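You operate a simulated robot arm through the tools that you are given. There is no shell and no other tool. Be economical: measure what you need, move in short steps, check, and stop when the job is done.

You run a simulated two-armed robot. Do the job below in one go: nothing can be reset, and whatever is moved stays where it is left.

## Task
Swap the grey nozzle for the yellow one; shut and vent the line first.
Fine: stand the grey nozzle in the nozzle corner.

Only the result counts: the job must be done as asked and must still hold three seconds after the hand-in. Knocking over, shifting, dropping, spilling or breaking anything else fails it.

## Robot
Two 7-joint arms with fingered hands on one trunk, on a base that drives. Base frame: it is fixed to the floor where the robot stands at the start and does not move with it; the origin is under the middle of the robot, x ahead of it, y to its left, z up; the surface under the hand at the start is at about z = 84. Lengths are in cm, angles in degrees, forces in N, time in s.
The left shoulder is at the start at [7, 16.6, 111.8], the right one opposite. With the tool pointing down near the work surface each hand reaches from about 46 to 96 cm from the robot's upright axis, wherever it stands, measured 20 degrees to its own side. Places, roughly: inside of the nozzle socket [70, -20, 90]; nozzle corner of the wash deck [70, -40, 80]; nozzle socket [70, -20, 90]; red hose valve [70, 0, 90]; water pressure gauge [80, 10, 90]; white vent button [50, 10, 90]. Payload 4.1 kg a hand.
The tool frame of a hand sits at the grasp point between the pads (the TCP): z along the fingers, y along the line on which they close. The tips reach 3.2 cm beyond it. Largest opening 10.8 cm; the body of the gripper starts 3.8 cm behind the TCP. The gripper is a hand of 4 fingers: y runs from the thumb to the fingers, the wrist lies at [-1.6, -10.8, -18.6] in the tool frame, and closing takes about 1.5 s.
Orientation is that of the tool frame in the base frame, as a unit quaternion [w, x, y, z]. With the fingers straight down and the wrist toward the robot, the tool's x, y and z point along [0, 1, 0], [1, 0, 0] and [0, 0, -1] of the base frame.

## Interface
- The arms move only by the tool step_arm. It takes "left_series", "right_series" or both (then of equal length, played together; a hand with none holds still); each is a list of rows, each a list of 3 entries, a list of its own where there are three numbers: the shift along the tool's x, y, z in cm, then the turn, a rotation vector about the tool's x, y, z in rad, then the closure, from 0 (fully open) to 1 (shut). In form: [[[dx, dy, dz], [wx, wy, wz], jaw], ...]. A call has 1 to 10 rows; each row is the pose to reach, as a shift and turn from the pose commanded when the call began, along the tool's axes at that moment. Rows are played at 5 a second. More than 5 cm and 8.6 degrees between two rows, or a gripper value outside its range, and nothing of the call is played. Where a pose cannot be reached the arm comes as near as it can. A force on the tool above 80 N (or 10 N above the force at the start of the call, whichever is more), or a blocked arm, ends the call early, and 0.2 s more pass. Each finger travels about 4.5 cm/s and halts on what it meets, pressing with about 22 N; the grip force reading is that of the motor and also rises with nothing between the fingers. The clock runs only during rows and for 0.2 s after the last one: add rows that repeat a pose to give the fingers time. It gives the time, the measured TCP pose, the force on the tool (base axes), the opening and the grip force at its end, in the units of the frame above (readings bear some noise), with the torque about the TCP (base axes, N m) and any sound that the robot's microphone picked up.
- Cameras (640 x 400 px; columns grow to the right, rows downward): "scene" is now at [13.99, -4.82, 135.48]; the picture's right is [-0.35, -0.94, 0.00], its down [-0.43, 0.16, -0.89] and it looks along [0.83, -0.31, -0.46] (base axes); focal length 250 px, centre (320, 200). "left" rides on the left gripper at [-6.4, -9.3, -13.2] in its tool frame; the picture's right is [-0.80, -0.28, 0.53], its down [0.55, -0.71, 0.45] and it looks along [0.25, 0.65, 0.72] (tool axes); focal length 247 px, centre (320, 200). "right" rides on the right gripper at [6.4, -9.2, -13.2] in its tool frame; the picture's right is [-0.80, 0.28, -0.53], its down [-0.55, -0.71, 0.45] and it looks along [-0.25, 0.65, 0.72] (tool axes); focal length 247 px, centre (320, 200). There is no depth. A picture from a camera that has moved, and an enlarged one, comes with that camera's place and axes in the base frame and with its lens. The place of the scene camera against the robot may be out by one fixed shift of up to 1.8 cm in any direction.
- capture(camera): a new picture of that camera. No time passes.
- raise_lower(by): slides the trunk up (or, below 0, down) by that many cm; the arms and the scene camera ride with it, the base frame stays. It gives what a move gives, with no picture.
- base_move(legs): drives the robot by 1 to 6 legs, each [ahead, left, turn to the left] in cm, cm and degrees, along the robot's own axes; the way and the turn of a leg run together, so that a leg with both is an arc; at most 150 cm and 180 degrees a leg. The arms and the cameras ride along, it lands a little off, and it stops where it bumps. It gives what a move gives.
- hand_shape(shape, hand): the hand has 4 fingers and takes this shape, open, in about a second: jaw (thumb against the fingers, like two jaws); tri (thumb and two fingers); tip (a fingertip pinch); poke (one finger out to press); point (the index stretched); flat (the hand flat); cup (the hand cupped); fist (a fist). The gripper value then closes the fingers along that shape, each until it touches; the sizes above hold for jaw. It gives what a move gives, with no picture.
- pan_tilt(pan, tilt): turns the head with the scene camera to pan (to the left, within 86 degrees either way) and tilt (down, from -29 to 69), counted from straight ahead of the robot. It gives what a move gives.
- zoom(camera, box): a new picture of the part [left, top, right, bottom] of that camera's present view, enlarged. No time passes.
- finish_job(): hands the job in; it is judged then, once.

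Work in short steps. Places have to be worked out from the pictures, the camera data and where the tool is seen: move nearer, look again, correct. Check each grasp and each placing, and mend what went wrong. You have 120 turns and 92 pictures in all, those below and enlarged ones among them. Open the grippers and draw the arms clear of the work before you hand the job in, unless the task says otherwise; then end with one line.

The tools are called after "Request:" as a command line: name --argument value ..., lists and objects as JSON in quotes. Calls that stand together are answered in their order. step_arm: Moves the arms, as the interface text tells. Its arguments: {"type":"object","properties":{"left_series":{"type":"array"},"right_series":{"type":"array"}},"required":[]} The other tools are called the same way: raise_lower (by) slides the trunk up or down; hand_shape (shape, hand) gives the hand a shape; base_move (legs) drives the base; pan_tilt (pan, tilt) turns the head that bears the scene camera; capture (camera) takes a picture; zoom (camera, box) takes an enlarged picture of a part of a camera's view; finish_job () hands the job in.

At the start:

```text
clock: 0.0
left_tool_pos: [55.98, 1.9, 121.54]
left_tcp_rot: [0.0, 0.707, 0.707, 0.0]
left_force: [0.2, 0.9, 0.0]
left_wrist_torque: [0.01, -0.03, 0.03]
left_finger_gap: 10.74
left_grasp_force: 0.0
left_shape: jaw
right_tool_pos: [49.19, -46.05, 123.53]
right_tcp_rot: [0.001, 0.707, 0.707, 0.001]
right_force: [-0.3, -0.4, 0.3]
right_wrist_torque: [0.02, -0.03, -0.01]
right_finger_gap: 10.76
right_grasp_force: 0.1
right_shape: jaw
trunk travel left (down, up): [-62.5, 31.5]
robot x, y, heading: [-0.26, 0.13, 0.1]
head pan, tilt: [-20.7, 27.5]
```

scene: 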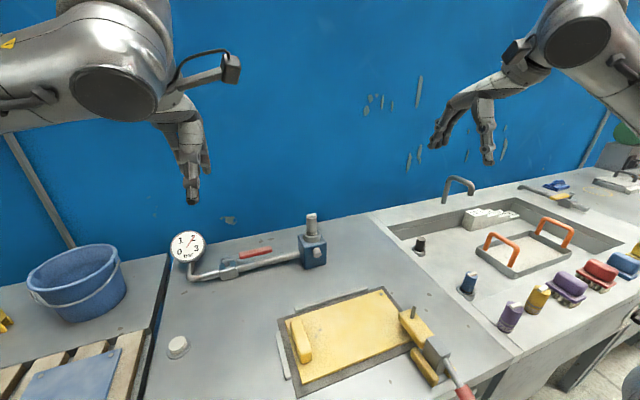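
right: 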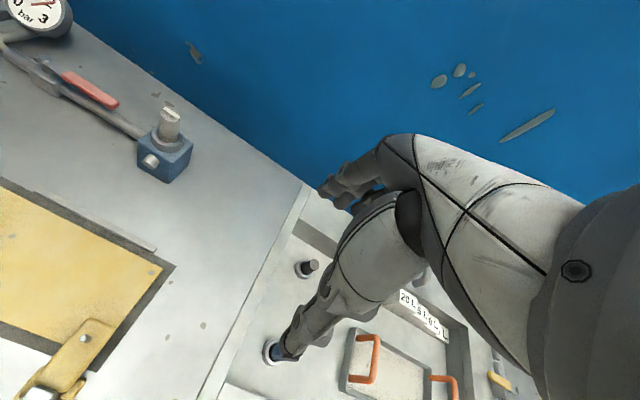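
left: 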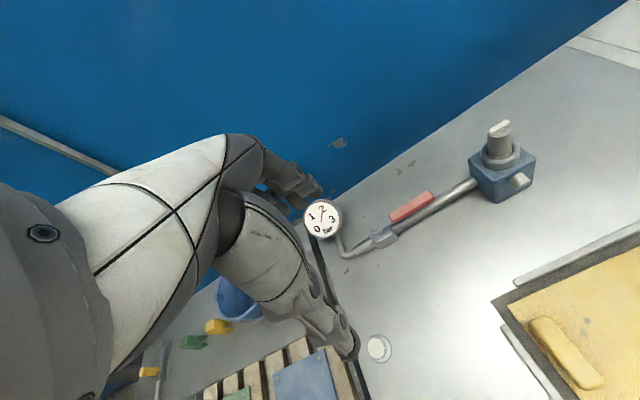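

The pictures show the line: gauge, red lever on the pipe, socket block with grey nozzle, and a white vent button; nozzles stand on the wash deck. I'll zoom in for details.

Request:
zoom --camera "scene" --box '[150, 200, 350, 325]'

Request:
zoom --camera "scene" --box '[380, 180, 640, 342]'

Request:
zoom --camera "left" --box '[290, 100, 550, 262]'

```text
3.20 times, centred on (250, 262) of scene
camera zoom: at [13.99, -4.82, 135.48], right [-0.35, -0.94, 0.0], down [-0.43, 0.16, -0.89], along [0.83, -0.31, -0.46], focal length 798 px, centre (544, 0)
```

zoom: 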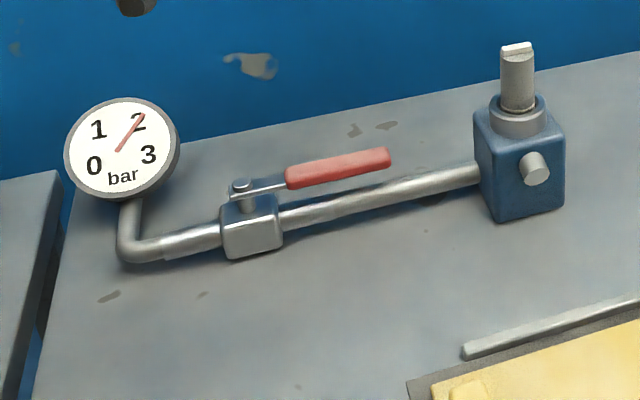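

```text
2.46 times, centred on (510, 261) of scene
camera zoom: at [13.99, -4.82, 135.48], right [-0.35, -0.94, 0.0], down [-0.43, 0.16, -0.89], along [0.83, -0.31, -0.46], focal length 614 px, centre (-148, 50)
```

zoom: 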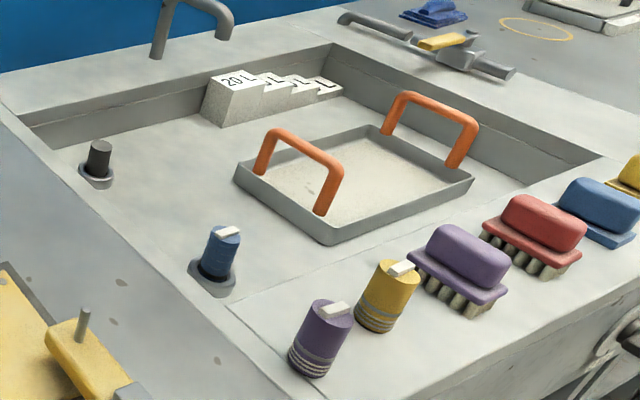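

```text
2.46 times, centred on (420, 181) of left
camera zoom: at [46.87, -4.6, 134.71], right [-0.28, -0.8, -0.53], down [-0.71, 0.55, -0.45], along [0.65, 0.25, -0.72], focal length 608 px, centre (74, 247)
```

zoom: 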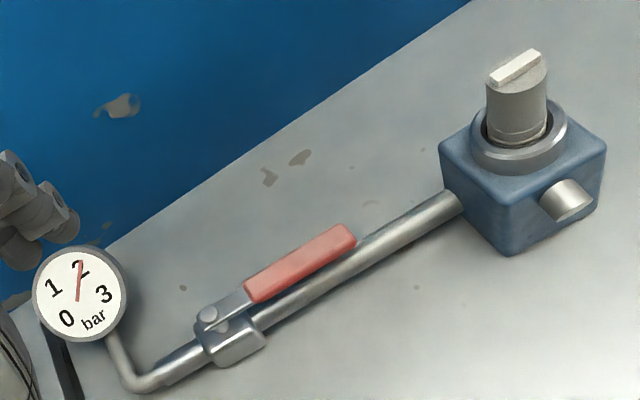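

I need a closer look at the deck's "nozzle corner" near [70,-40,80]. I'll turn the head toward it and zoom.

Request:
pan_tilt --pan -35 --tilt 42

Request:
capture --camera "scene"

Request:
zoom --camera "right" --box '[120, 90, 440, 390]'

```text
clock: 0.8
left_tool_pos: [56.1, 1.91, 121.6]
left_tcp_rot: [0.0, 0.707, 0.707, 0.0]
left_force: [-0.2, 0.0, 0.7]
left_wrist_torque: [-0.01, 0.01, 0.0]
left_finger_gap: 10.73
left_grasp_force: 0.1
left_shape: jaw
right_tool_pos: [49.15, -45.91, 123.52]
right_tcp_rot: [0.001, 0.706, 0.708, 0.0]
right_force: [0.0, 0.7, 0.1]
right_wrist_torque: [0.03, 0.02, 0.02]
right_finger_gap: 10.75
right_grasp_force: 0.1
right_shape: jaw
trunk travel left (down, up): [-62.5, 31.5]
robot x, y, heading: [-0.13, -0.05, 0.0]
head pan, tilt: [-35.0, 42.0]
```

```text
85 pictures are left
camera scene: at [12.29, -6.38, 133.26], right [-0.57, -0.82, 0.0], down [-0.55, 0.38, -0.74], along [0.61, -0.43, -0.67], focal length 250 px, centre (320, 200)
```

scene: 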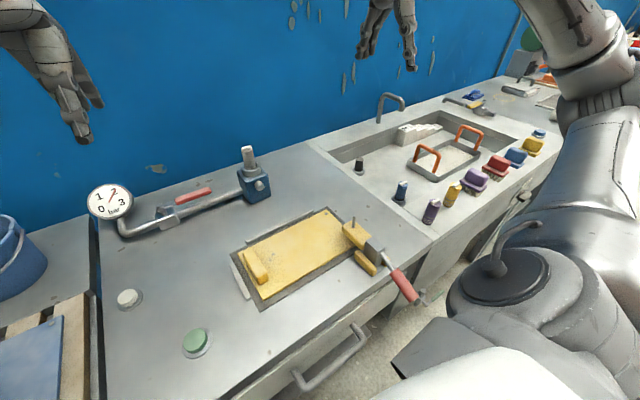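

```text
1.33 times, centred on (280, 240) of right
camera zoom: at [39.94, -39.56, 136.66], right [0.28, -0.8, 0.53], down [-0.71, -0.55, -0.45], along [0.65, -0.25, -0.72], focal length 329 px, centre (373, 147)
```

zoom: 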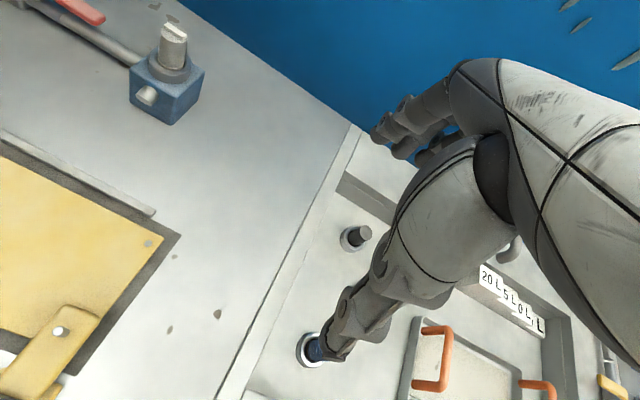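

I'll zoom on the nozzles and on the counter's far right region to look for any marked zone.

Request:
zoom --camera "scene" --box '[340, 130, 500, 230]'

Request:
zoom --camera "scene" --box '[220, 120, 400, 232]'

Request:
zoom --camera "scene" --box '[80, 260, 260, 372]'

```text
4.00 times, centred on (420, 180) of scene
camera zoom: at [12.29, -6.38, 133.26], right [-0.57, -0.82, 0.0], down [-0.55, 0.38, -0.74], along [0.61, -0.43, -0.67], focal length 998 px, centre (-80, 280)
```

zoom: 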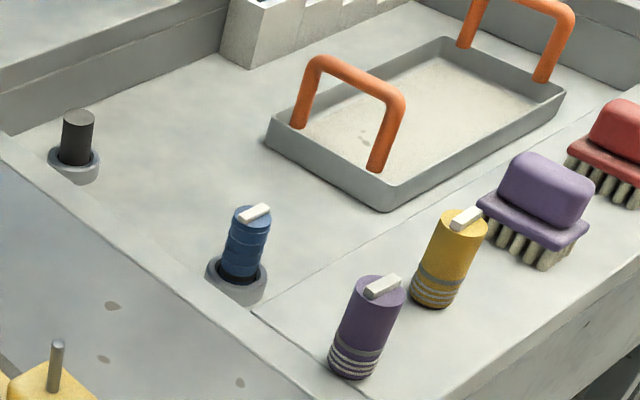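

```text
3.56 times, centred on (310, 176) of scene
camera zoom: at [12.29, -6.38, 133.26], right [-0.57, -0.82, 0.0], down [-0.55, 0.38, -0.74], along [0.61, -0.43, -0.67], focal length 887 px, centre (356, 285)
```

zoom: 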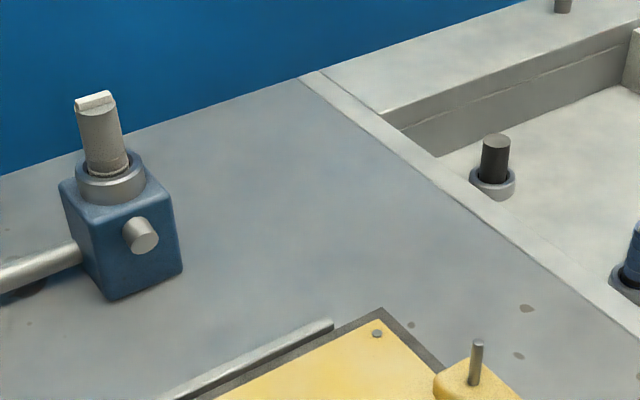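

```text
3.56 times, centred on (170, 316) of scene
camera zoom: at [12.29, -6.38, 133.26], right [-0.57, -0.82, 0.0], down [-0.55, 0.38, -0.74], along [0.61, -0.43, -0.67], focal length 887 px, centre (853, -212)
```

zoom: 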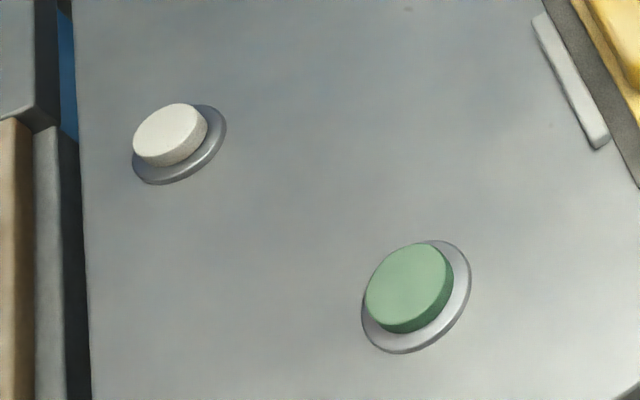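

Estimates: lever along −y at x≈72, from pivot y≈2 to tip y≈−10.5, z≈90.5; grey nozzle top at (69.9,−21.9,100.7). I'll give the left hand the poke shape and look straight at it to learn where its fingertip is.

Request:
hand_shape --hand "left" --shape "poke"

Request:
pan_tilt --pan -5 --tilt 30

Request:
capture --camera "scene"

Request:
capture --camera "left"

```text
clock: 1.7
left_tool_pos: [56.01, 1.82, 121.63]
left_tcp_rot: [0.0, 0.707, 0.708, 0.001]
left_force: [0.0, -0.8, -0.6]
left_wrist_torque: [0.0, -0.01, 0.01]
left_finger_gap: 0.0
left_grasp_force: 0.0
left_shape: poke
right_tool_pos: [49.19, -45.93, 123.49]
right_tcp_rot: [0.0, 0.707, 0.707, 0.0]
right_force: [0.5, 0.5, 0.1]
right_wrist_torque: [0.04, 0.01, 0.0]
right_finger_gap: 10.78
right_grasp_force: 0.0
right_shape: jaw
trunk travel left (down, up): [-62.5, 31.5]
robot x, y, heading: [-0.24, -0.12, 0.3]
head pan, tilt: [-35.0, 42.0]
```

```text
clock: 2.6
left_tool_pos: [56.04, 1.93, 121.59]
left_tcp_rot: [0.0, 0.707, 0.707, 0.0]
left_force: [-1.0, 0.2, 0.2]
left_wrist_torque: [0.02, 0.02, 0.02]
left_finger_gap: 0.0
left_grasp_force: 0.1
left_shape: poke
right_tool_pos: [49.18, -45.96, 123.64]
right_tcp_rot: [0.0, 0.706, 0.708, 0.0]
right_force: [-0.4, 0.4, 0.1]
right_wrist_torque: [0.01, -0.01, -0.01]
right_finger_gap: 10.74
right_grasp_force: 0.0
right_shape: jaw
trunk travel left (down, up): [-62.5, 31.5]
robot x, y, heading: [-0.16, -0.16, -0.1]
head pan, tilt: [-5.0, 30.0]
```

```text
80 pictures are left
camera scene: at [14.45, -2.39, 135.08], right [-0.09, -1.0, 0.0], down [-0.5, 0.04, -0.87], along [0.86, -0.08, -0.5], focal length 250 px, centre (320, 200)
```

scene: 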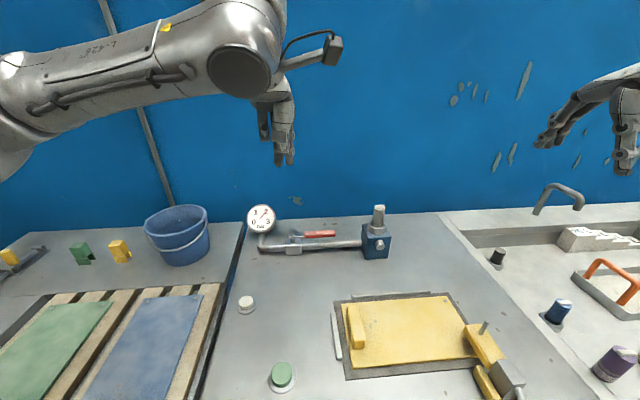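

```text
79 pictures are left
camera left: at [46.87, -4.6, 134.71], right [-0.28, -0.8, -0.53], down [-0.71, 0.55, -0.45], along [0.65, 0.25, -0.72], focal length 247 px, centre (320, 200)
```

left: 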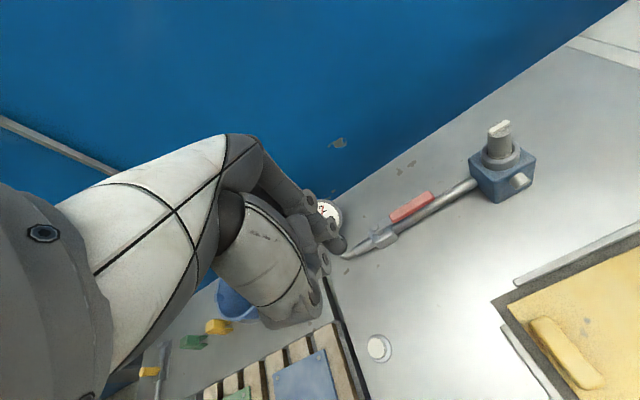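

The poke shape is partly visible; I zoom on the hand from both cameras to locate the fingertip relative to the TCP.

Request:
zoom --camera "left" --box '[220, 180, 380, 340]'

Request:
zoom --camera "scene" --box '[230, 70, 350, 180]'

```text
2.50 times, centred on (300, 260) of left
camera zoom: at [46.87, -4.6, 134.71], right [-0.28, -0.8, -0.53], down [-0.71, 0.55, -0.45], along [0.65, 0.25, -0.72], focal length 617 px, centre (370, 50)
```

zoom: 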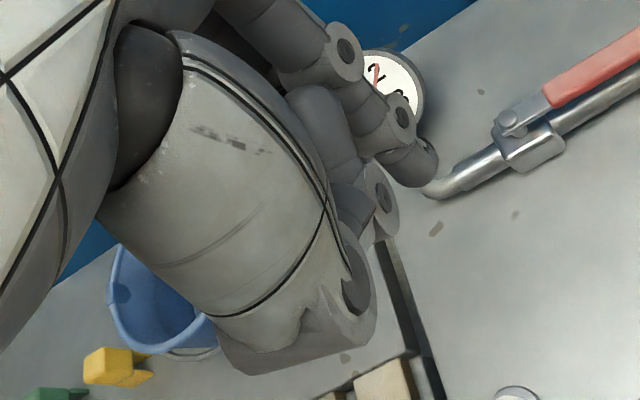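

```text
3.64 times, centred on (290, 125) of scene
camera zoom: at [14.45, -2.39, 135.08], right [-0.09, -1.0, 0.0], down [-0.5, 0.04, -0.87], along [0.86, -0.08, -0.5], focal length 907 px, centre (429, 473)
```

zoom: 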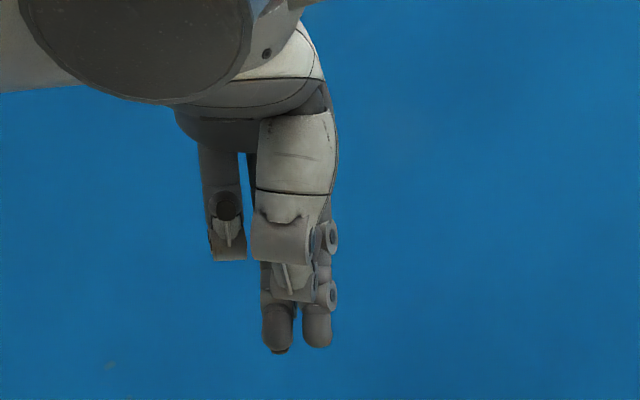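

The poke tip seems to lie about 3.2 cm below the TCP, within 1 cm sideways. I'll move the left hand behind the lever tip, at (75.5, −8), height 101, and check.

Request:
step_arm --left_series '[[[-2.5, 4.9, 0], [0, 0, 0], 0], [[-5, 9.8, 0], [0, 0, 0], 0], [[-7.5, 14.7, 0], [0, 0, 0], 0], [[-9.9, 19.5, 0], [0, 0, 0], 0], [[-9.9, 19.5, 5], [0, 0, 0], 0], [[-9.9, 19.5, 10], [0, 0, 0], 0], [[-9.9, 19.5, 15], [0, 0, 0], 0], [[-9.9, 19.5, 20], [0, 0, 0], 0]]'

Request:
zoom --camera "scene" --box '[230, 150, 430, 275]'

Request:
capture --camera "left"

Request:
capture --camera "right"

```text
refused: row 1 steps farther than a row can; nothing moved
```

```text
3.20 times, centred on (330, 212) of scene
camera zoom: at [14.45, -2.39, 135.08], right [-0.09, -1.0, 0.0], down [-0.5, 0.04, -0.87], along [0.86, -0.08, -0.5], focal length 798 px, centre (288, 160)
```

zoom: 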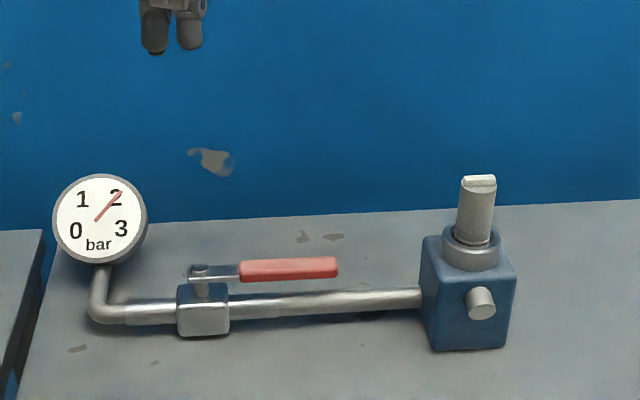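

```text
75 pictures are left
camera left: at [46.87, -4.6, 134.71], right [-0.28, -0.8, -0.53], down [-0.71, 0.55, -0.45], along [0.65, 0.25, -0.72], focal length 247 px, centre (320, 200)
```

left: 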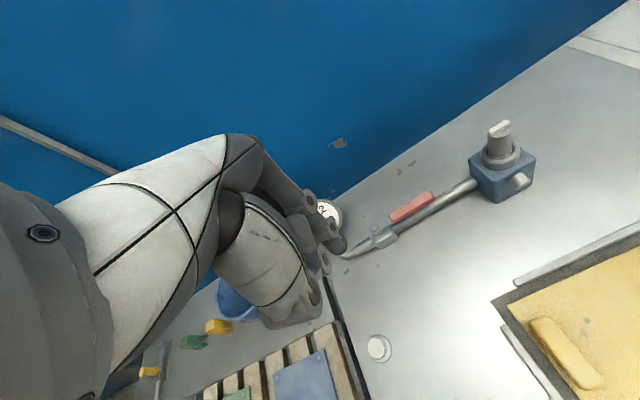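

```text
74 pictures are left
camera right: at [39.94, -39.57, 136.66], right [0.28, -0.8, 0.53], down [-0.71, -0.55, -0.45], along [0.65, -0.25, -0.72], focal length 247 px, centre (320, 200)
```

right: 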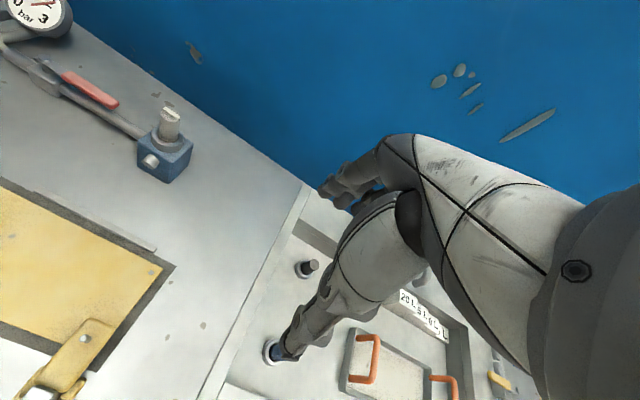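

The row was a touch over 5 cm; I use smaller rows for the same move.

Request:
step_arm --left_series '[[[-2, 3.9, 0], [0, 0, 0], 0], [[-4, 7.8, 0], [0, 0, 0], 0], [[-6, 11.7, 0], [0, 0, 0], 0], [[-8, 15.6, 0], [0, 0, 0], 0], [[-9.9, 19.5, 0], [0, 0, 0], 0], [[-9.9, 19.5, 4.5], [0, 0, 0], 0], [[-9.9, 19.5, 9], [0, 0, 0], 0], [[-9.9, 19.5, 13.5], [0, 0, 0], 0], [[-9.9, 19.5, 18], [0, 0, 0], 0]]'

Request:
zoom --camera "scene" --box '[230, 150, 430, 275]'

Request:
capture --camera "left"

```text
clock: 4.6
left_tool_pos: [76.19, -7.95, 103.4]
left_tcp_rot: [-0.001, 0.707, 0.707, 0.0]
left_force: [0.2, 0.4, 0.1]
left_wrist_torque: [0.0, 0.01, 0.05]
left_finger_gap: 0.0
left_grasp_force: 0.0
left_shape: poke
right_tool_pos: [49.32, -45.94, 123.47]
right_tcp_rot: [0.0, 0.707, 0.707, -0.001]
right_force: [-0.2, 0.1, -0.8]
right_wrist_torque: [0.0, -0.02, 0.02]
right_finger_gap: 10.79
right_grasp_force: 0.0
right_shape: jaw
trunk travel left (down, up): [-62.5, 31.5]
robot x, y, heading: [0.27, 0.38, 0.1]
head pan, tilt: [-5.0, 30.0]
```

```text
3.20 times, centred on (330, 212) of scene
camera zoom: at [14.57, -2.32, 135.08], right [-0.09, -1.0, 0.0], down [-0.5, 0.04, -0.87], along [0.86, -0.08, -0.5], focal length 798 px, centre (288, 160)
```

zoom: 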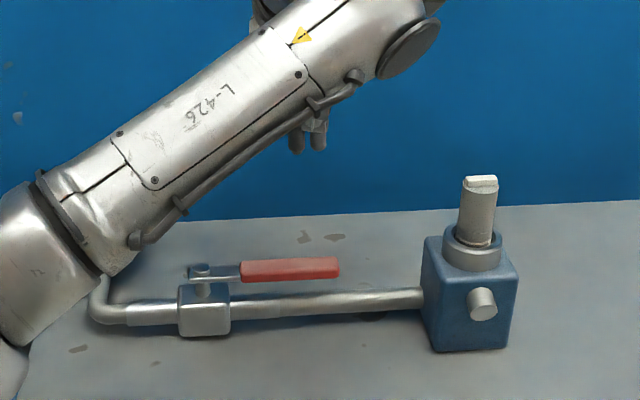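

```text
72 pictures are left
camera left: at [66.9, -14.41, 116.55], right [-0.28, -0.8, -0.53], down [-0.71, 0.55, -0.45], along [0.65, 0.25, -0.72], focal length 247 px, centre (320, 200)
```

left: 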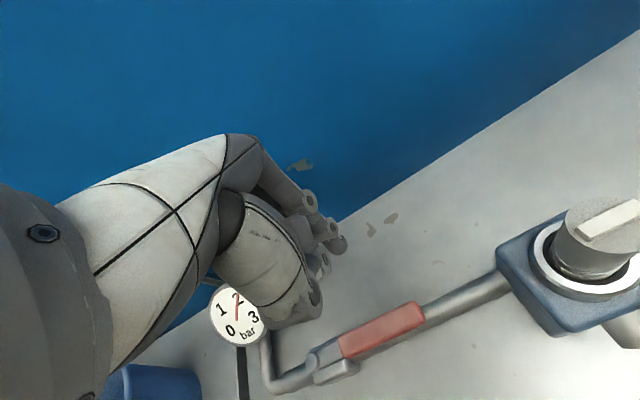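

Lever tip confirmed at (71.8,−10.4,90.6). The post is clear behind it; I lower to TCP z≈92 (tip ≈88.8, above the pipe top ≈88.2).

Request:
step_arm --left_series '[[[0, 0, 4], [0, 0, 0], 0], [[0, 0, 8], [0, 0, 0], 0], [[0, 0, 11.4], [0, 0, 0], 0], [[0, 0, 11.4], [0, 0, 0], 0]]'

Request:
capture --camera "left"

Request:
zoom --camera "scene" --box '[230, 150, 430, 275]'

```text
clock: 5.6
left_tool_pos: [75.39, -7.87, 92.13]
left_tcp_rot: [0.0, 0.707, 0.708, 0.001]
left_force: [-0.1, -0.3, 0.1]
left_wrist_torque: [0.01, -0.02, 0.0]
left_finger_gap: 0.0
left_grasp_force: 0.0
left_shape: poke
right_tool_pos: [49.21, -45.95, 123.61]
right_tcp_rot: [0.001, 0.707, 0.708, -0.001]
right_force: [-0.7, 0.6, 0.2]
right_wrist_torque: [-0.02, 0.03, 0.02]
right_finger_gap: 10.74
right_grasp_force: 0.1
right_shape: jaw
trunk travel left (down, up): [-62.5, 31.5]
robot x, y, heading: [-0.0, -0.02, -0.2]
head pan, tilt: [-5.0, 30.0]
```

```text
71 pictures are left
camera left: at [66.18, -14.44, 105.25], right [-0.28, -0.8, -0.53], down [-0.71, 0.55, -0.45], along [0.65, 0.25, -0.72], focal length 247 px, centre (320, 200)
```

left: 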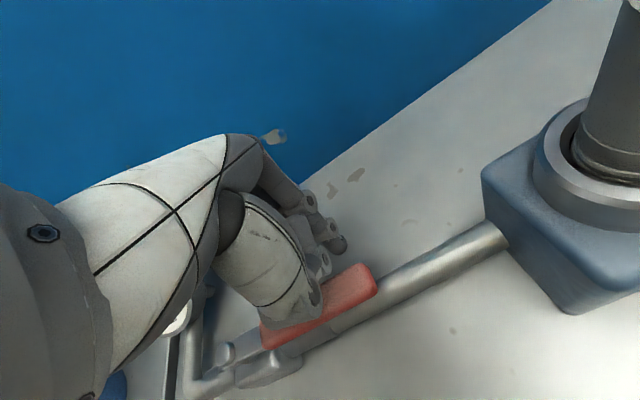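

```text
3.20 times, centred on (330, 212) of scene
camera zoom: at [14.46, -2.37, 135.08], right [-0.09, -1.0, 0.0], down [-0.5, 0.04, -0.87], along [0.86, -0.08, -0.5], focal length 798 px, centre (288, 160)
```

zoom: 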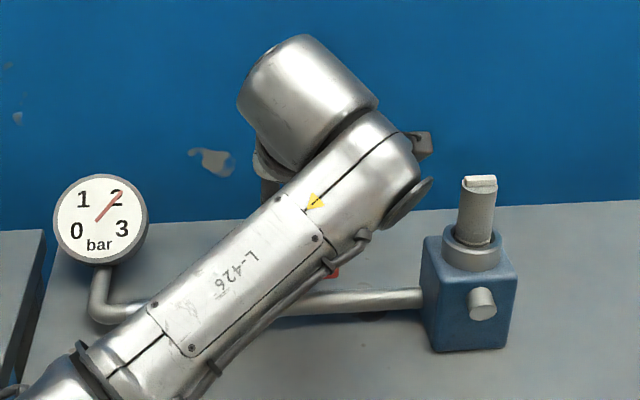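

The finger is behind the handle. I'll draw it along the arc about the pivot (72, 2) for the first ~45°.

Request:
step_arm --left_series '[[[0.5, -1.8, 0], [0, 0, 0], 0], [[0.5, -3.5, 0], [0, 0, 0], 0], [[0.5, -5.15, 0], [0, 0, 0], 0], [[1, -6.7, 0], [0, 0, 0], 0], [[1.6, -8.3, 0], [0, 0, 0], 0], [[1.6, -8.3, 0], [0, 0, 0], 0]]'

Request:
capture --camera "left"

```text
clock: 7.0
left_tool_pos: [67.85, -5.91, 93.78]
left_tcp_rot: [0.007, 0.707, 0.708, 0.008]
left_force: [3.1, -1.8, -1.2]
left_wrist_torque: [-0.07, -0.1, -0.04]
left_finger_gap: 0.02
left_grasp_force: 0.0
left_shape: poke
right_tool_pos: [49.28, -45.62, 123.94]
right_tcp_rot: [0.001, 0.706, 0.708, -0.001]
right_force: [0.1, -1.0, 0.1]
right_wrist_torque: [-0.03, 0.0, 0.02]
right_finger_gap: 10.74
right_grasp_force: 0.0
right_shape: jaw
trunk travel left (down, up): [-62.5, 31.5]
robot x, y, heading: [0.16, -0.03, -0.1]
head pan, tilt: [-5.0, 30.0]
```

```text
69 pictures are left
camera left: at [58.34, -12.56, 106.68], right [-0.27, -0.8, -0.54], down [-0.7, 0.55, -0.46], along [0.66, 0.25, -0.7], focal length 247 px, centre (320, 200)
```

left: 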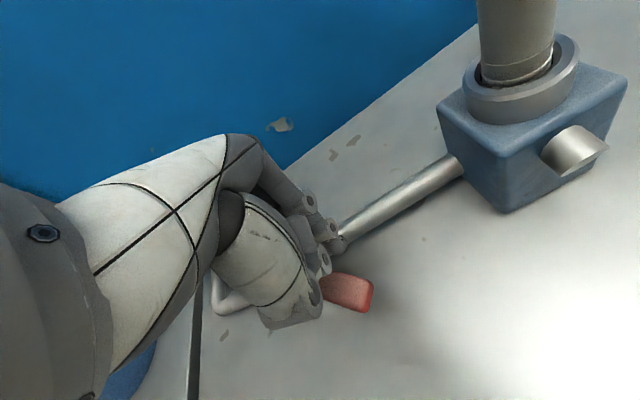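

The lever follows. I continue the arc to 90°.

Request:
step_arm --left_series '[[[1.1, -1.4, 0], [0, 0, 0], 0], [[2.2, -2.6, 0], [0, 0, 0], 0], [[3.6, -3.5, 0], [0, 0, 0], 0], [[5.1, -4.3, 0], [0, 0, 0], 0], [[6.9, -4.7, 0], [0, 0, 0], 0], [[7.6, -4.7, 0], [0, 0, 0], 0], [[7.6, -4.7, 0], [0, 0, 0], 0]]'

Request:
capture --camera "left"

Request:
zoom --camera "scene" --box '[230, 150, 430, 275]'

```text
clock: 8.2
left_tool_pos: [64.56, 0.44, 101.48]
left_tcp_rot: [0.053, 0.706, 0.704, 0.064]
left_force: [-0.2, 0.0, 0.1]
left_wrist_torque: [0.0, -0.01, 0.0]
left_finger_gap: 0.01
left_grasp_force: 0.1
left_shape: poke
right_tool_pos: [49.52, -44.03, 124.3]
right_tcp_rot: [0.005, 0.698, 0.717, 0.003]
right_force: [-0.2, -0.2, 0.7]
right_wrist_torque: [0.03, -0.02, -0.01]
right_finger_gap: 10.78
right_grasp_force: 0.1
right_shape: jaw
trunk travel left (down, up): [-62.5, 31.5]
robot x, y, heading: [0.69, -0.08, 1.3]
head pan, tilt: [-5.0, 30.0]
stopped in row 5 (left hand): the arm was blocked; the commanded pose is now the measured one
```

```text
68 pictures are left
camera left: at [53.26, -6.29, 112.88], right [-0.19, -0.79, -0.58], down [-0.62, 0.56, -0.55], along [0.76, 0.26, -0.6], focal length 247 px, centre (320, 200)
```

left: 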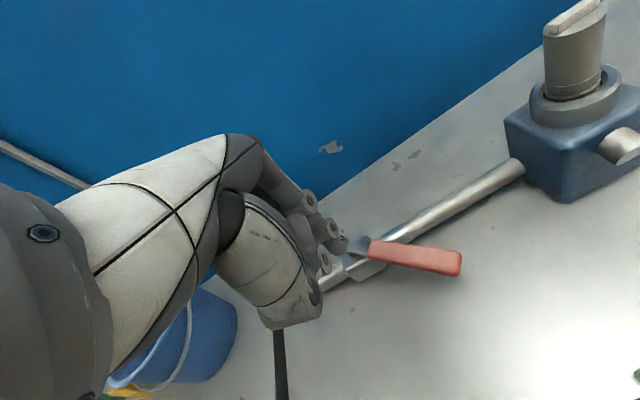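

```text
3.20 times, centred on (330, 212) of scene
camera zoom: at [13.56, -1.45, 135.41], right [-0.06, -1.0, 0.0], down [-0.49, 0.03, -0.87], along [0.87, -0.06, -0.49], focal length 798 px, centre (288, 160)
```

zoom: 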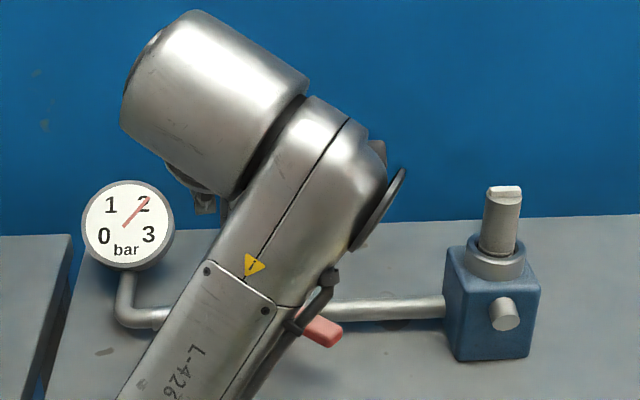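

The call was blocked and the hand rode up; the lever has stopped at about half. I'll look at the whole arm to see what blocked it.

Request:
pan_tilt --pan 15 --tilt 40

Request:
capture --camera "scene"

Request:
capture --camera "right"

```text
clock: 9.0
left_tool_pos: [64.33, 0.22, 101.6]
left_tcp_rot: [0.056, 0.707, 0.702, 0.062]
left_force: [0.3, -0.1, -0.2]
left_wrist_torque: [0.0, 0.01, -0.03]
left_finger_gap: 0.0
left_grasp_force: 0.1
left_shape: poke
right_tool_pos: [49.42, -43.94, 124.75]
right_tcp_rot: [0.006, 0.699, 0.716, 0.003]
right_force: [-0.9, 0.5, 0.6]
right_wrist_torque: [0.0, 0.01, 0.0]
right_finger_gap: 10.78
right_grasp_force: 0.1
right_shape: jaw
trunk travel left (down, up): [-62.5, 31.5]
robot x, y, heading: [0.9, 0.45, 1.3]
head pan, tilt: [15.0, 40.0]
```

```text
66 pictures are left
camera scene: at [12.75, 1.89, 133.93], right [0.28, -0.96, 0.01], down [-0.61, -0.18, -0.77], along [0.74, 0.21, -0.63], focal length 250 px, centre (320, 200)
```

scene: 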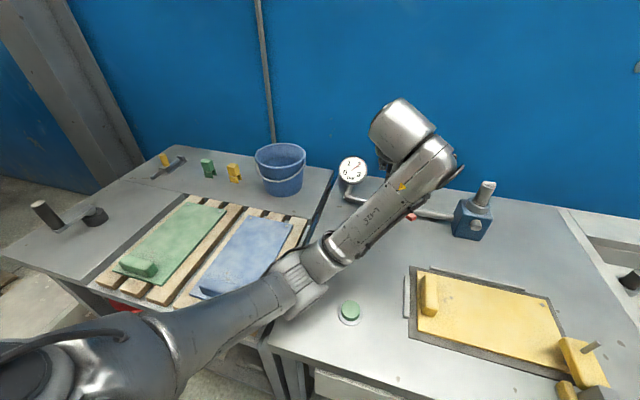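

```text
65 pictures are left
camera right: at [39.92, -37.66, 137.64], right [0.3, -0.79, 0.54], down [-0.69, -0.57, -0.45], along [0.66, -0.24, -0.71], focal length 247 px, centre (320, 200)
```

right: 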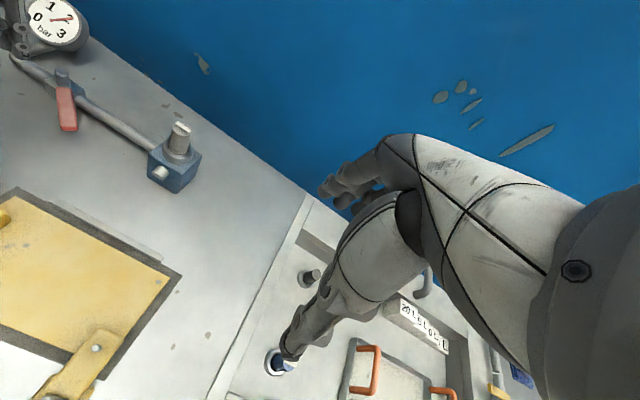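

The elbow was low and pressed on the counter. Lever is at about 45°. I'll raise the trunk so the elbow rides higher.

Request:
raise_lower --by 18

Request:
capture --camera "scene"

```text
clock: 11.0
left_tool_pos: [65.46, -0.41, 117.69]
left_tcp_rot: [0.045, 0.709, 0.702, 0.052]
left_force: [0.1, 0.1, 0.2]
left_wrist_torque: [0.0, 0.01, -0.01]
left_finger_gap: 0.04
left_grasp_force: 0.0
left_shape: poke
right_tool_pos: [50.98, -44.61, 141.41]
right_tcp_rot: [0.001, 0.699, 0.715, -0.001]
right_force: [0.2, -0.2, -0.5]
right_wrist_torque: [-0.01, -0.01, 0.01]
right_finger_gap: 10.78
right_grasp_force: 0.0
right_shape: jaw
trunk travel left (down, up): [-80.5, 13.5]
robot x, y, heading: [0.87, 0.0, 1.2]
head pan, tilt: [15.0, 40.0]
```

```text
64 pictures are left
camera scene: at [14.37, 1.14, 151.54], right [0.28, -0.96, 0.0], down [-0.62, -0.18, -0.77], along [0.74, 0.21, -0.64], focal length 250 px, centre (320, 200)
```

scene: 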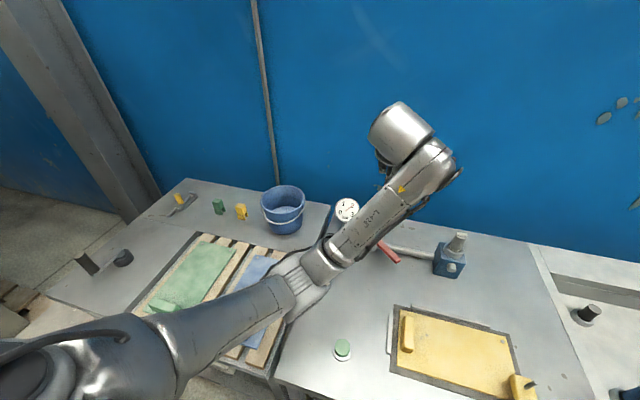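

Now I level the tool, then view.

Request:
step_arm --left_series '[[[0, 0, 0], [0.068, 0, 0], 0], [[0, 0, 0], [0.137, -0.01, -0.01], 0], [[0, 0, 0], [0.137, -0.01, -0.01], 0]]'

Request:
capture --camera "left"

```text
clock: 11.8
left_tool_pos: [65.43, -0.26, 117.8]
left_tcp_rot: [-0.002, 0.706, 0.708, 0.001]
left_force: [-0.3, 0.2, 0.9]
left_wrist_torque: [0.01, 0.02, 0.0]
left_finger_gap: 0.01
left_grasp_force: 0.1
left_shape: poke
right_tool_pos: [50.98, -44.55, 141.63]
right_tcp_rot: [-0.001, 0.699, 0.715, -0.001]
right_force: [-0.2, 0.0, 0.8]
right_wrist_torque: [-0.03, 0.01, 0.03]
right_finger_gap: 10.77
right_grasp_force: 0.0
right_shape: jaw
trunk travel left (down, up): [-80.5, 13.5]
robot x, y, heading: [0.71, 0.59, 1.3]
head pan, tilt: [15.0, 40.0]
```

```text
63 pictures are left
camera left: at [56.23, -6.79, 130.88], right [-0.28, -0.8, -0.53], down [-0.71, 0.55, -0.45], along [0.65, 0.25, -0.72], focal length 247 px, centre (320, 200)
```

left: 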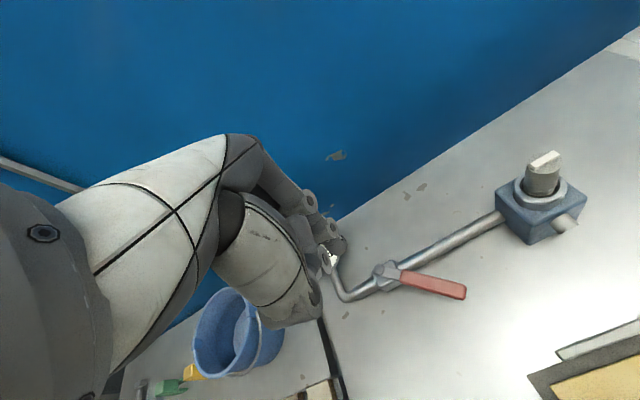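

Lever at θ≈43°: tip (63.8,−7.1), pivot (71.7,1.4). I move the post behind it at (68.3,−7) and descend to z≈100, then check elbow clearance.

Request:
step_arm --left_series '[[[-3.3, 1.4, 0], [0, 0, 0], 0], [[-6.7, 2.8, 0], [0, 0, 0], 0], [[-6.7, 2.8, 4.5], [0, 0, 0], 0], [[-6.7, 2.8, 9], [0, 0, 0], 0], [[-6.7, 2.8, 13.5], [0, 0, 0], 0], [[-6.7, 2.8, 18], [0, 0, 0], 0]]'

Request:
capture --camera "scene"

Request:
capture --camera "left"

```text
clock: 13.1
left_tool_pos: [72.03, 1.5, 103.87]
left_tcp_rot: [-0.02, 0.672, 0.738, 0.051]
left_force: [-0.5, -0.4, 0.5]
left_wrist_torque: [-0.03, 0.01, 0.01]
left_finger_gap: 0.03
left_grasp_force: 0.2
left_shape: poke
right_tool_pos: [50.88, -44.64, 141.5]
right_tcp_rot: [0.0, 0.699, 0.715, -0.001]
right_force: [-0.4, 0.4, 0.6]
right_wrist_torque: [-0.01, 0.02, -0.03]
right_finger_gap: 10.75
right_grasp_force: 0.0
right_shape: jaw
trunk travel left (down, up): [-80.5, 13.5]
robot x, y, heading: [0.93, 0.41, 1.1]
head pan, tilt: [15.0, 40.0]
stopped in row 6 (left hand): the arm was blocked; the commanded pose is now the measured one
```

```text
62 pictures are left
camera scene: at [14.39, 1.15, 151.55], right [0.28, -0.96, 0.0], down [-0.62, -0.18, -0.77], along [0.74, 0.21, -0.64], focal length 250 px, centre (320, 200)
```

scene: 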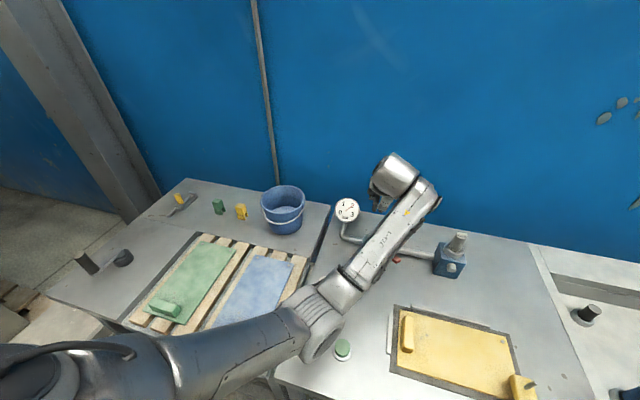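

```text
61 pictures are left
camera left: at [62.86, -7.27, 115.83], right [-0.18, -0.76, -0.62], down [-0.74, 0.53, -0.43], along [0.65, 0.38, -0.66], focal length 247 px, centre (320, 200)
```

left: 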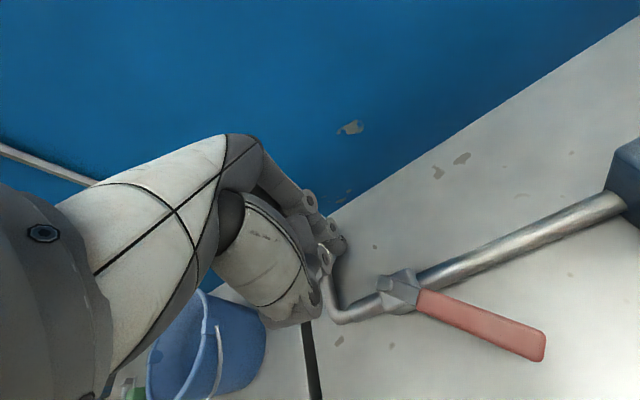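

Still blocked when folding the arm in; the extended posture worked fine before. I'll lift the hand, then back the base by 13 cm so the arm works extended.

Request:
step_arm --left_series '[[[0, 0, -4], [0, 0, 0], 0], [[0, 0, -8], [0, 0, 0], 0]]'

Request:
base_move --legs '[[-13, 0, -1.2]]'

Request:
capture --camera "scene"

```text
clock: 13.7
left_tool_pos: [72.38, 1.68, 111.7]
left_tcp_rot: [-0.025, 0.665, 0.744, 0.062]
left_force: [-0.1, 0.3, -0.2]
left_wrist_torque: [0.03, 0.0, 0.0]
left_finger_gap: 0.0
left_grasp_force: 0.1
left_shape: poke
right_tool_pos: [50.97, -44.7, 141.47]
right_tcp_rot: [0.0, 0.699, 0.715, 0.001]
right_force: [1.8, 0.0, -0.9]
right_wrist_torque: [0.0, -0.01, -0.01]
right_finger_gap: 10.77
right_grasp_force: 0.0
right_shape: jaw
trunk travel left (down, up): [-80.5, 13.5]
robot x, y, heading: [0.75, 0.34, 1.1]
head pan, tilt: [15.0, 40.0]
```

```text
clock: 14.9
left_tool_pos: [59.19, 0.27, 111.98]
left_tcp_rot: [-0.02, 0.671, 0.739, 0.058]
left_force: [0.8, 0.6, -0.6]
left_wrist_torque: [0.01, 0.02, 0.02]
left_finger_gap: 0.01
left_grasp_force: 0.1
left_shape: poke
right_tool_pos: [36.94, -45.68, 141.41]
right_tcp_rot: [-0.001, 0.705, 0.709, -0.001]
right_force: [0.1, 0.3, 0.4]
right_wrist_torque: [0.0, 0.03, 0.0]
right_finger_gap: 10.77
right_grasp_force: 0.0
right_shape: jaw
trunk travel left (down, up): [-80.5, 13.5]
robot x, y, heading: [-12.42, -0.26, 0.2]
head pan, tilt: [15.0, 40.0]
```

```text
60 pictures are left
camera scene: at [1.33, 0.68, 151.53], right [0.26, -0.97, 0.0], down [-0.62, -0.17, -0.77], along [0.74, 0.2, -0.64], focal length 250 px, centre (320, 200)
```

scene: 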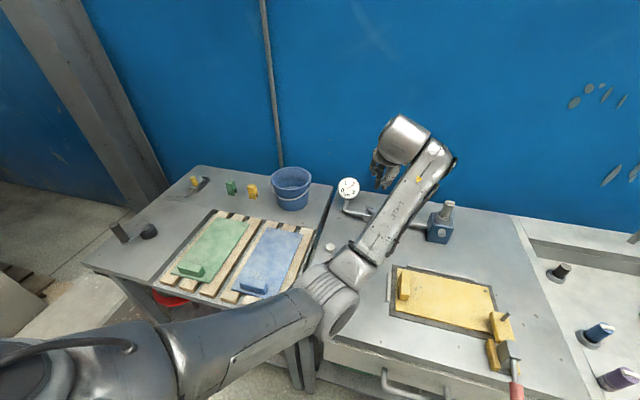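

I level the tool again first.

Request:
step_arm --left_series '[[[0, 0, 0], [0.027, -0.055, 0.048], 0], [[0, 0, 0], [0.054, -0.11, 0.096], 0], [[0, 0, 0], [0.054, -0.11, 0.096], 0]]'

```text
clock: 15.8
left_tool_pos: [59.47, 1.06, 112.18]
left_tcp_rot: [-0.003, 0.704, 0.71, 0.005]
left_force: [-0.4, 0.1, -0.2]
left_wrist_torque: [0.01, 0.0, 0.01]
left_finger_gap: 0.0
left_grasp_force: 0.2
left_shape: poke
right_tool_pos: [36.72, -45.77, 141.59]
right_tcp_rot: [0.0, 0.706, 0.709, 0.0]
right_force: [0.7, 1.1, 0.4]
right_wrist_torque: [0.0, -0.07, -0.01]
right_finger_gap: 10.78
right_grasp_force: 0.0
right_shape: jaw
trunk travel left (down, up): [-80.5, 13.5]
robot x, y, heading: [-12.58, -0.2, 0.5]
head pan, tilt: [15.0, 40.0]
```

Next to (68.5,−7), then down to z≈101.

Request:
step_arm --left_series '[[[-3, 3, 0], [0, 0, 0], 0], [[-6, 6, 0], [0, 0, 0], 0], [[-8, 9, 0], [0, 0, 0], 0], [[-8, 9, 4], [0, 0, 0], 0], [[-8, 9, 8], [0, 0, 0], 0], [[-8, 9, 11], [0, 0, 0], 0], [[-8, 9, 11], [0, 0, 0], 0]]'

Request:
capture --camera "left"

Request:
capture --camera "scene"

```text
clock: 17.4
left_tool_pos: [68.24, -7.69, 100.92]
left_tcp_rot: [-0.001, 0.707, 0.707, 0.001]
left_force: [0.5, -0.1, -0.5]
left_wrist_torque: [-0.01, 0.01, 0.0]
left_finger_gap: 0.0
left_grasp_force: 0.0
left_shape: poke
right_tool_pos: [36.78, -45.78, 141.58]
right_tcp_rot: [0.0, 0.705, 0.709, 0.0]
right_force: [0.4, 0.9, -0.1]
right_wrist_torque: [-0.03, 0.04, -0.04]
right_finger_gap: 10.77
right_grasp_force: 0.1
right_shape: jaw
trunk travel left (down, up): [-80.5, 13.5]
robot x, y, heading: [-12.89, -0.01, 0.2]
head pan, tilt: [15.0, 40.0]
```

```text
59 pictures are left
camera left: at [58.94, -14.23, 113.97], right [-0.28, -0.8, -0.53], down [-0.71, 0.55, -0.45], along [0.65, 0.25, -0.72], focal length 247 px, centre (320, 200)
```

left: 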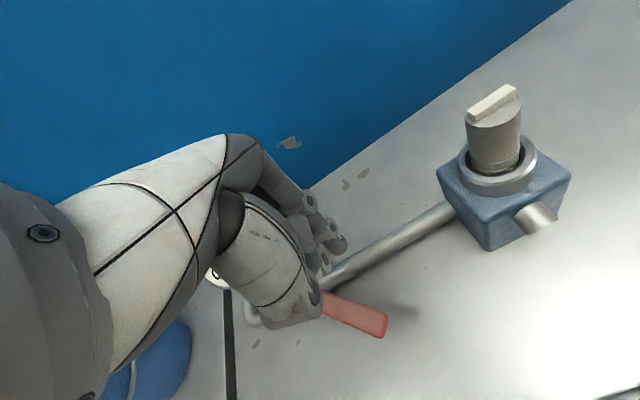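

```text
58 pictures are left
camera scene: at [1.12, 0.68, 151.55], right [0.26, -0.97, 0.0], down [-0.62, -0.17, -0.77], along [0.74, 0.2, -0.64], focal length 250 px, centre (320, 200)
```

scene: 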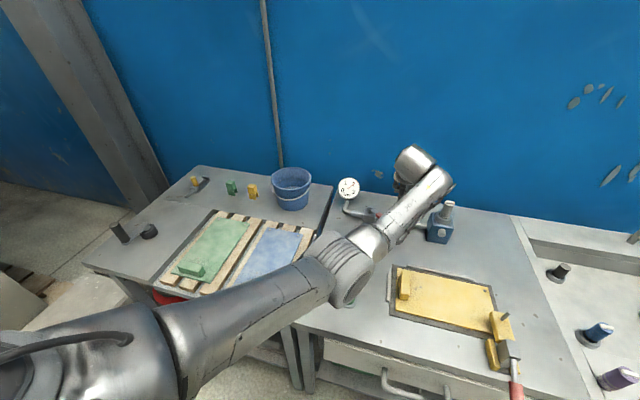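

Posture is good and the post is ~3.6 cm behind the lever. I descend to z≈92.2 and sweep the lever to 90°.

Request:
step_arm --left_series '[[[0, 0, 4.4], [0, 0, 0], 0], [[0, 0, 8.7], [0, 0, 0], 0], [[1, -1, 8.7], [0, 0, 0], 0], [[1.9, -2, 8.7], [0, 0, 0], 0], [[2.8, -2.9, 8.7], [0, 0, 0], 0], [[3.7, -3.7, 8.7], [0, 0, 0], 0], [[5, -4.5, 8.7], [0, 0, 0], 0], [[6.3, -5.2, 8.7], [0, 0, 0], 0], [[7.9, -5.5, 8.7], [0, 0, 0], 0], [[8.5, -5.6, 8.7], [0, 0, 0], 0]]'

Request:
capture --camera "left"

```text
clock: 19.6
left_tool_pos: [63.47, 0.22, 93.93]
left_tcp_rot: [0.004, 0.709, 0.705, 0.012]
left_force: [-8.9, -67.7, 0.5]
left_wrist_torque: [-2.04, 0.29, -0.84]
left_finger_gap: 0.0
left_grasp_force: 0.1
left_shape: poke
right_tool_pos: [36.33, -47.14, 141.23]
right_tcp_rot: [-0.002, 0.708, 0.707, 0.003]
right_force: [0.5, 0.5, 0.1]
right_wrist_torque: [-0.01, -0.01, -0.01]
right_finger_gap: 10.79
right_grasp_force: 0.0
right_shape: jaw
trunk travel left (down, up): [-80.5, 13.5]
robot x, y, heading: [-13.01, 0.21, -0.0]
head pan, tilt: [15.0, 40.0]
```

```text
57 pictures are left
camera left: at [53.82, -6.36, 106.73], right [-0.27, -0.79, -0.55], down [-0.69, 0.56, -0.46], along [0.67, 0.25, -0.7], focal length 247 px, centre (320, 200)
```

left: 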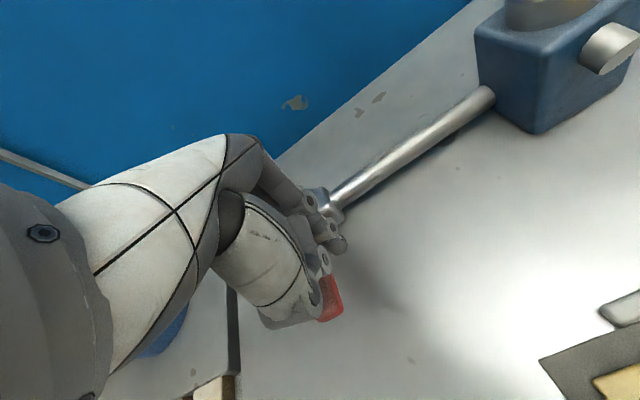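

The lever met its stop (68 N). I back off, lift, and look at the lever and gauge.

Request:
step_arm --left_series '[[[-3, 0, 0], [0, 0, 0], 0], [[-3.5, 0, -4], [0, 0, 0], 0], [[-3.5, 0, -8], [0, 0, 0], 0], [[-3.5, 0, -12], [0, 0, 0], 0], [[-3.5, -4.5, -14], [0, 0, 0], 0], [[-3.5, -9, -14], [0, 0, 0], 0]]'

Request:
capture --camera "left"

Request:
zoom --camera "scene" --box '[300, 150, 480, 270]'

```text
clock: 20.2
left_tool_pos: [63.48, -0.01, 94.02]
left_tcp_rot: [-0.018, 0.702, 0.711, 0.014]
left_force: [0.0, -49.5, -4.7]
left_wrist_torque: [-1.59, 0.1, -0.54]
left_finger_gap: 0.03
left_grasp_force: 0.1
left_shape: poke
right_tool_pos: [36.82, -46.98, 141.13]
right_tcp_rot: [-0.004, 0.709, 0.705, 0.0]
right_force: [1.5, 0.1, -0.1]
right_wrist_torque: [-0.03, 0.02, 0.02]
right_finger_gap: 10.78
right_grasp_force: 0.1
right_shape: jaw
trunk travel left (down, up): [-80.5, 13.5]
robot x, y, heading: [-12.6, 0.06, -0.1]
head pan, tilt: [15.0, 40.0]
stopped in row 3 (left hand): the force on the tool passed its limit at 85 N (the readings are from after the stop); the commanded pose is now the measured one
```

```text
56 pictures are left
camera left: at [54.46, -7.31, 106.82], right [-0.28, -0.78, -0.57], down [-0.71, 0.56, -0.42], along [0.64, 0.29, -0.71], focal length 247 px, centre (320, 200)
```

left: 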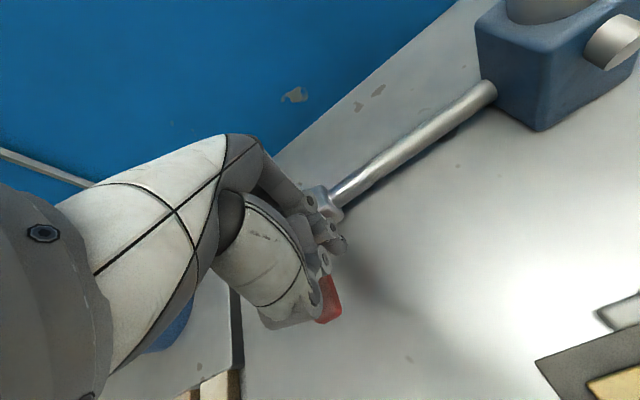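

```text
3.33 times, centred on (390, 210) of scene
camera zoom: at [1.64, -0.29, 151.47], right [0.25, -0.97, -0.01], down [-0.62, -0.16, -0.76], along [0.74, 0.2, -0.64], focal length 832 px, centre (87, 167)
```

zoom: 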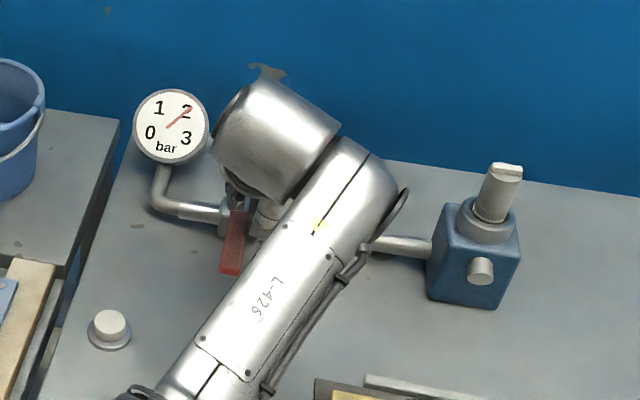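

The hand seems caught on the lever. I try a small lift straight up only.

Request:
step_arm --left_series '[[[0, 0, -0.7], [0, 0, 0], 0], [[0, 0, -1.4], [0, 0, 0], 0], [[0, 0, -2], [0, 0, 0], 0], [[0, 0, -2], [0, 0, 0], 0]]'

Request:
zoom --camera "left" --box '[220, 160, 420, 340]'

```text
clock: 21.2
left_tool_pos: [63.38, 1.77, 96.05]
left_tcp_rot: [-0.02, 0.696, 0.717, 0.016]
left_force: [-0.4, 0.5, -0.2]
left_wrist_torque: [-0.01, 0.02, -0.01]
left_finger_gap: 0.0
left_grasp_force: 0.0
left_shape: poke
right_tool_pos: [36.76, -45.6, 141.5]
right_tcp_rot: [0.0, 0.706, 0.709, 0.0]
right_force: [-0.3, 0.7, -0.4]
right_wrist_torque: [0.01, 0.02, -0.01]
right_finger_gap: 10.76
right_grasp_force: 0.2
right_shape: jaw
trunk travel left (down, up): [-80.5, 13.5]
robot x, y, heading: [-12.62, 0.56, 0.0]
head pan, tilt: [15.0, 40.0]
```

```text
2.22 times, centred on (320, 250) of left
camera zoom: at [54.4, -5.59, 108.97], right [-0.26, -0.78, -0.57], down [-0.72, 0.55, -0.42], along [0.64, 0.3, -0.71], focal length 549 px, centre (320, 89)
```

zoom: 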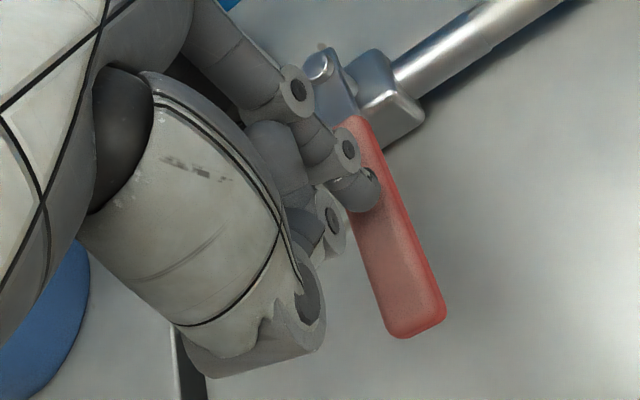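

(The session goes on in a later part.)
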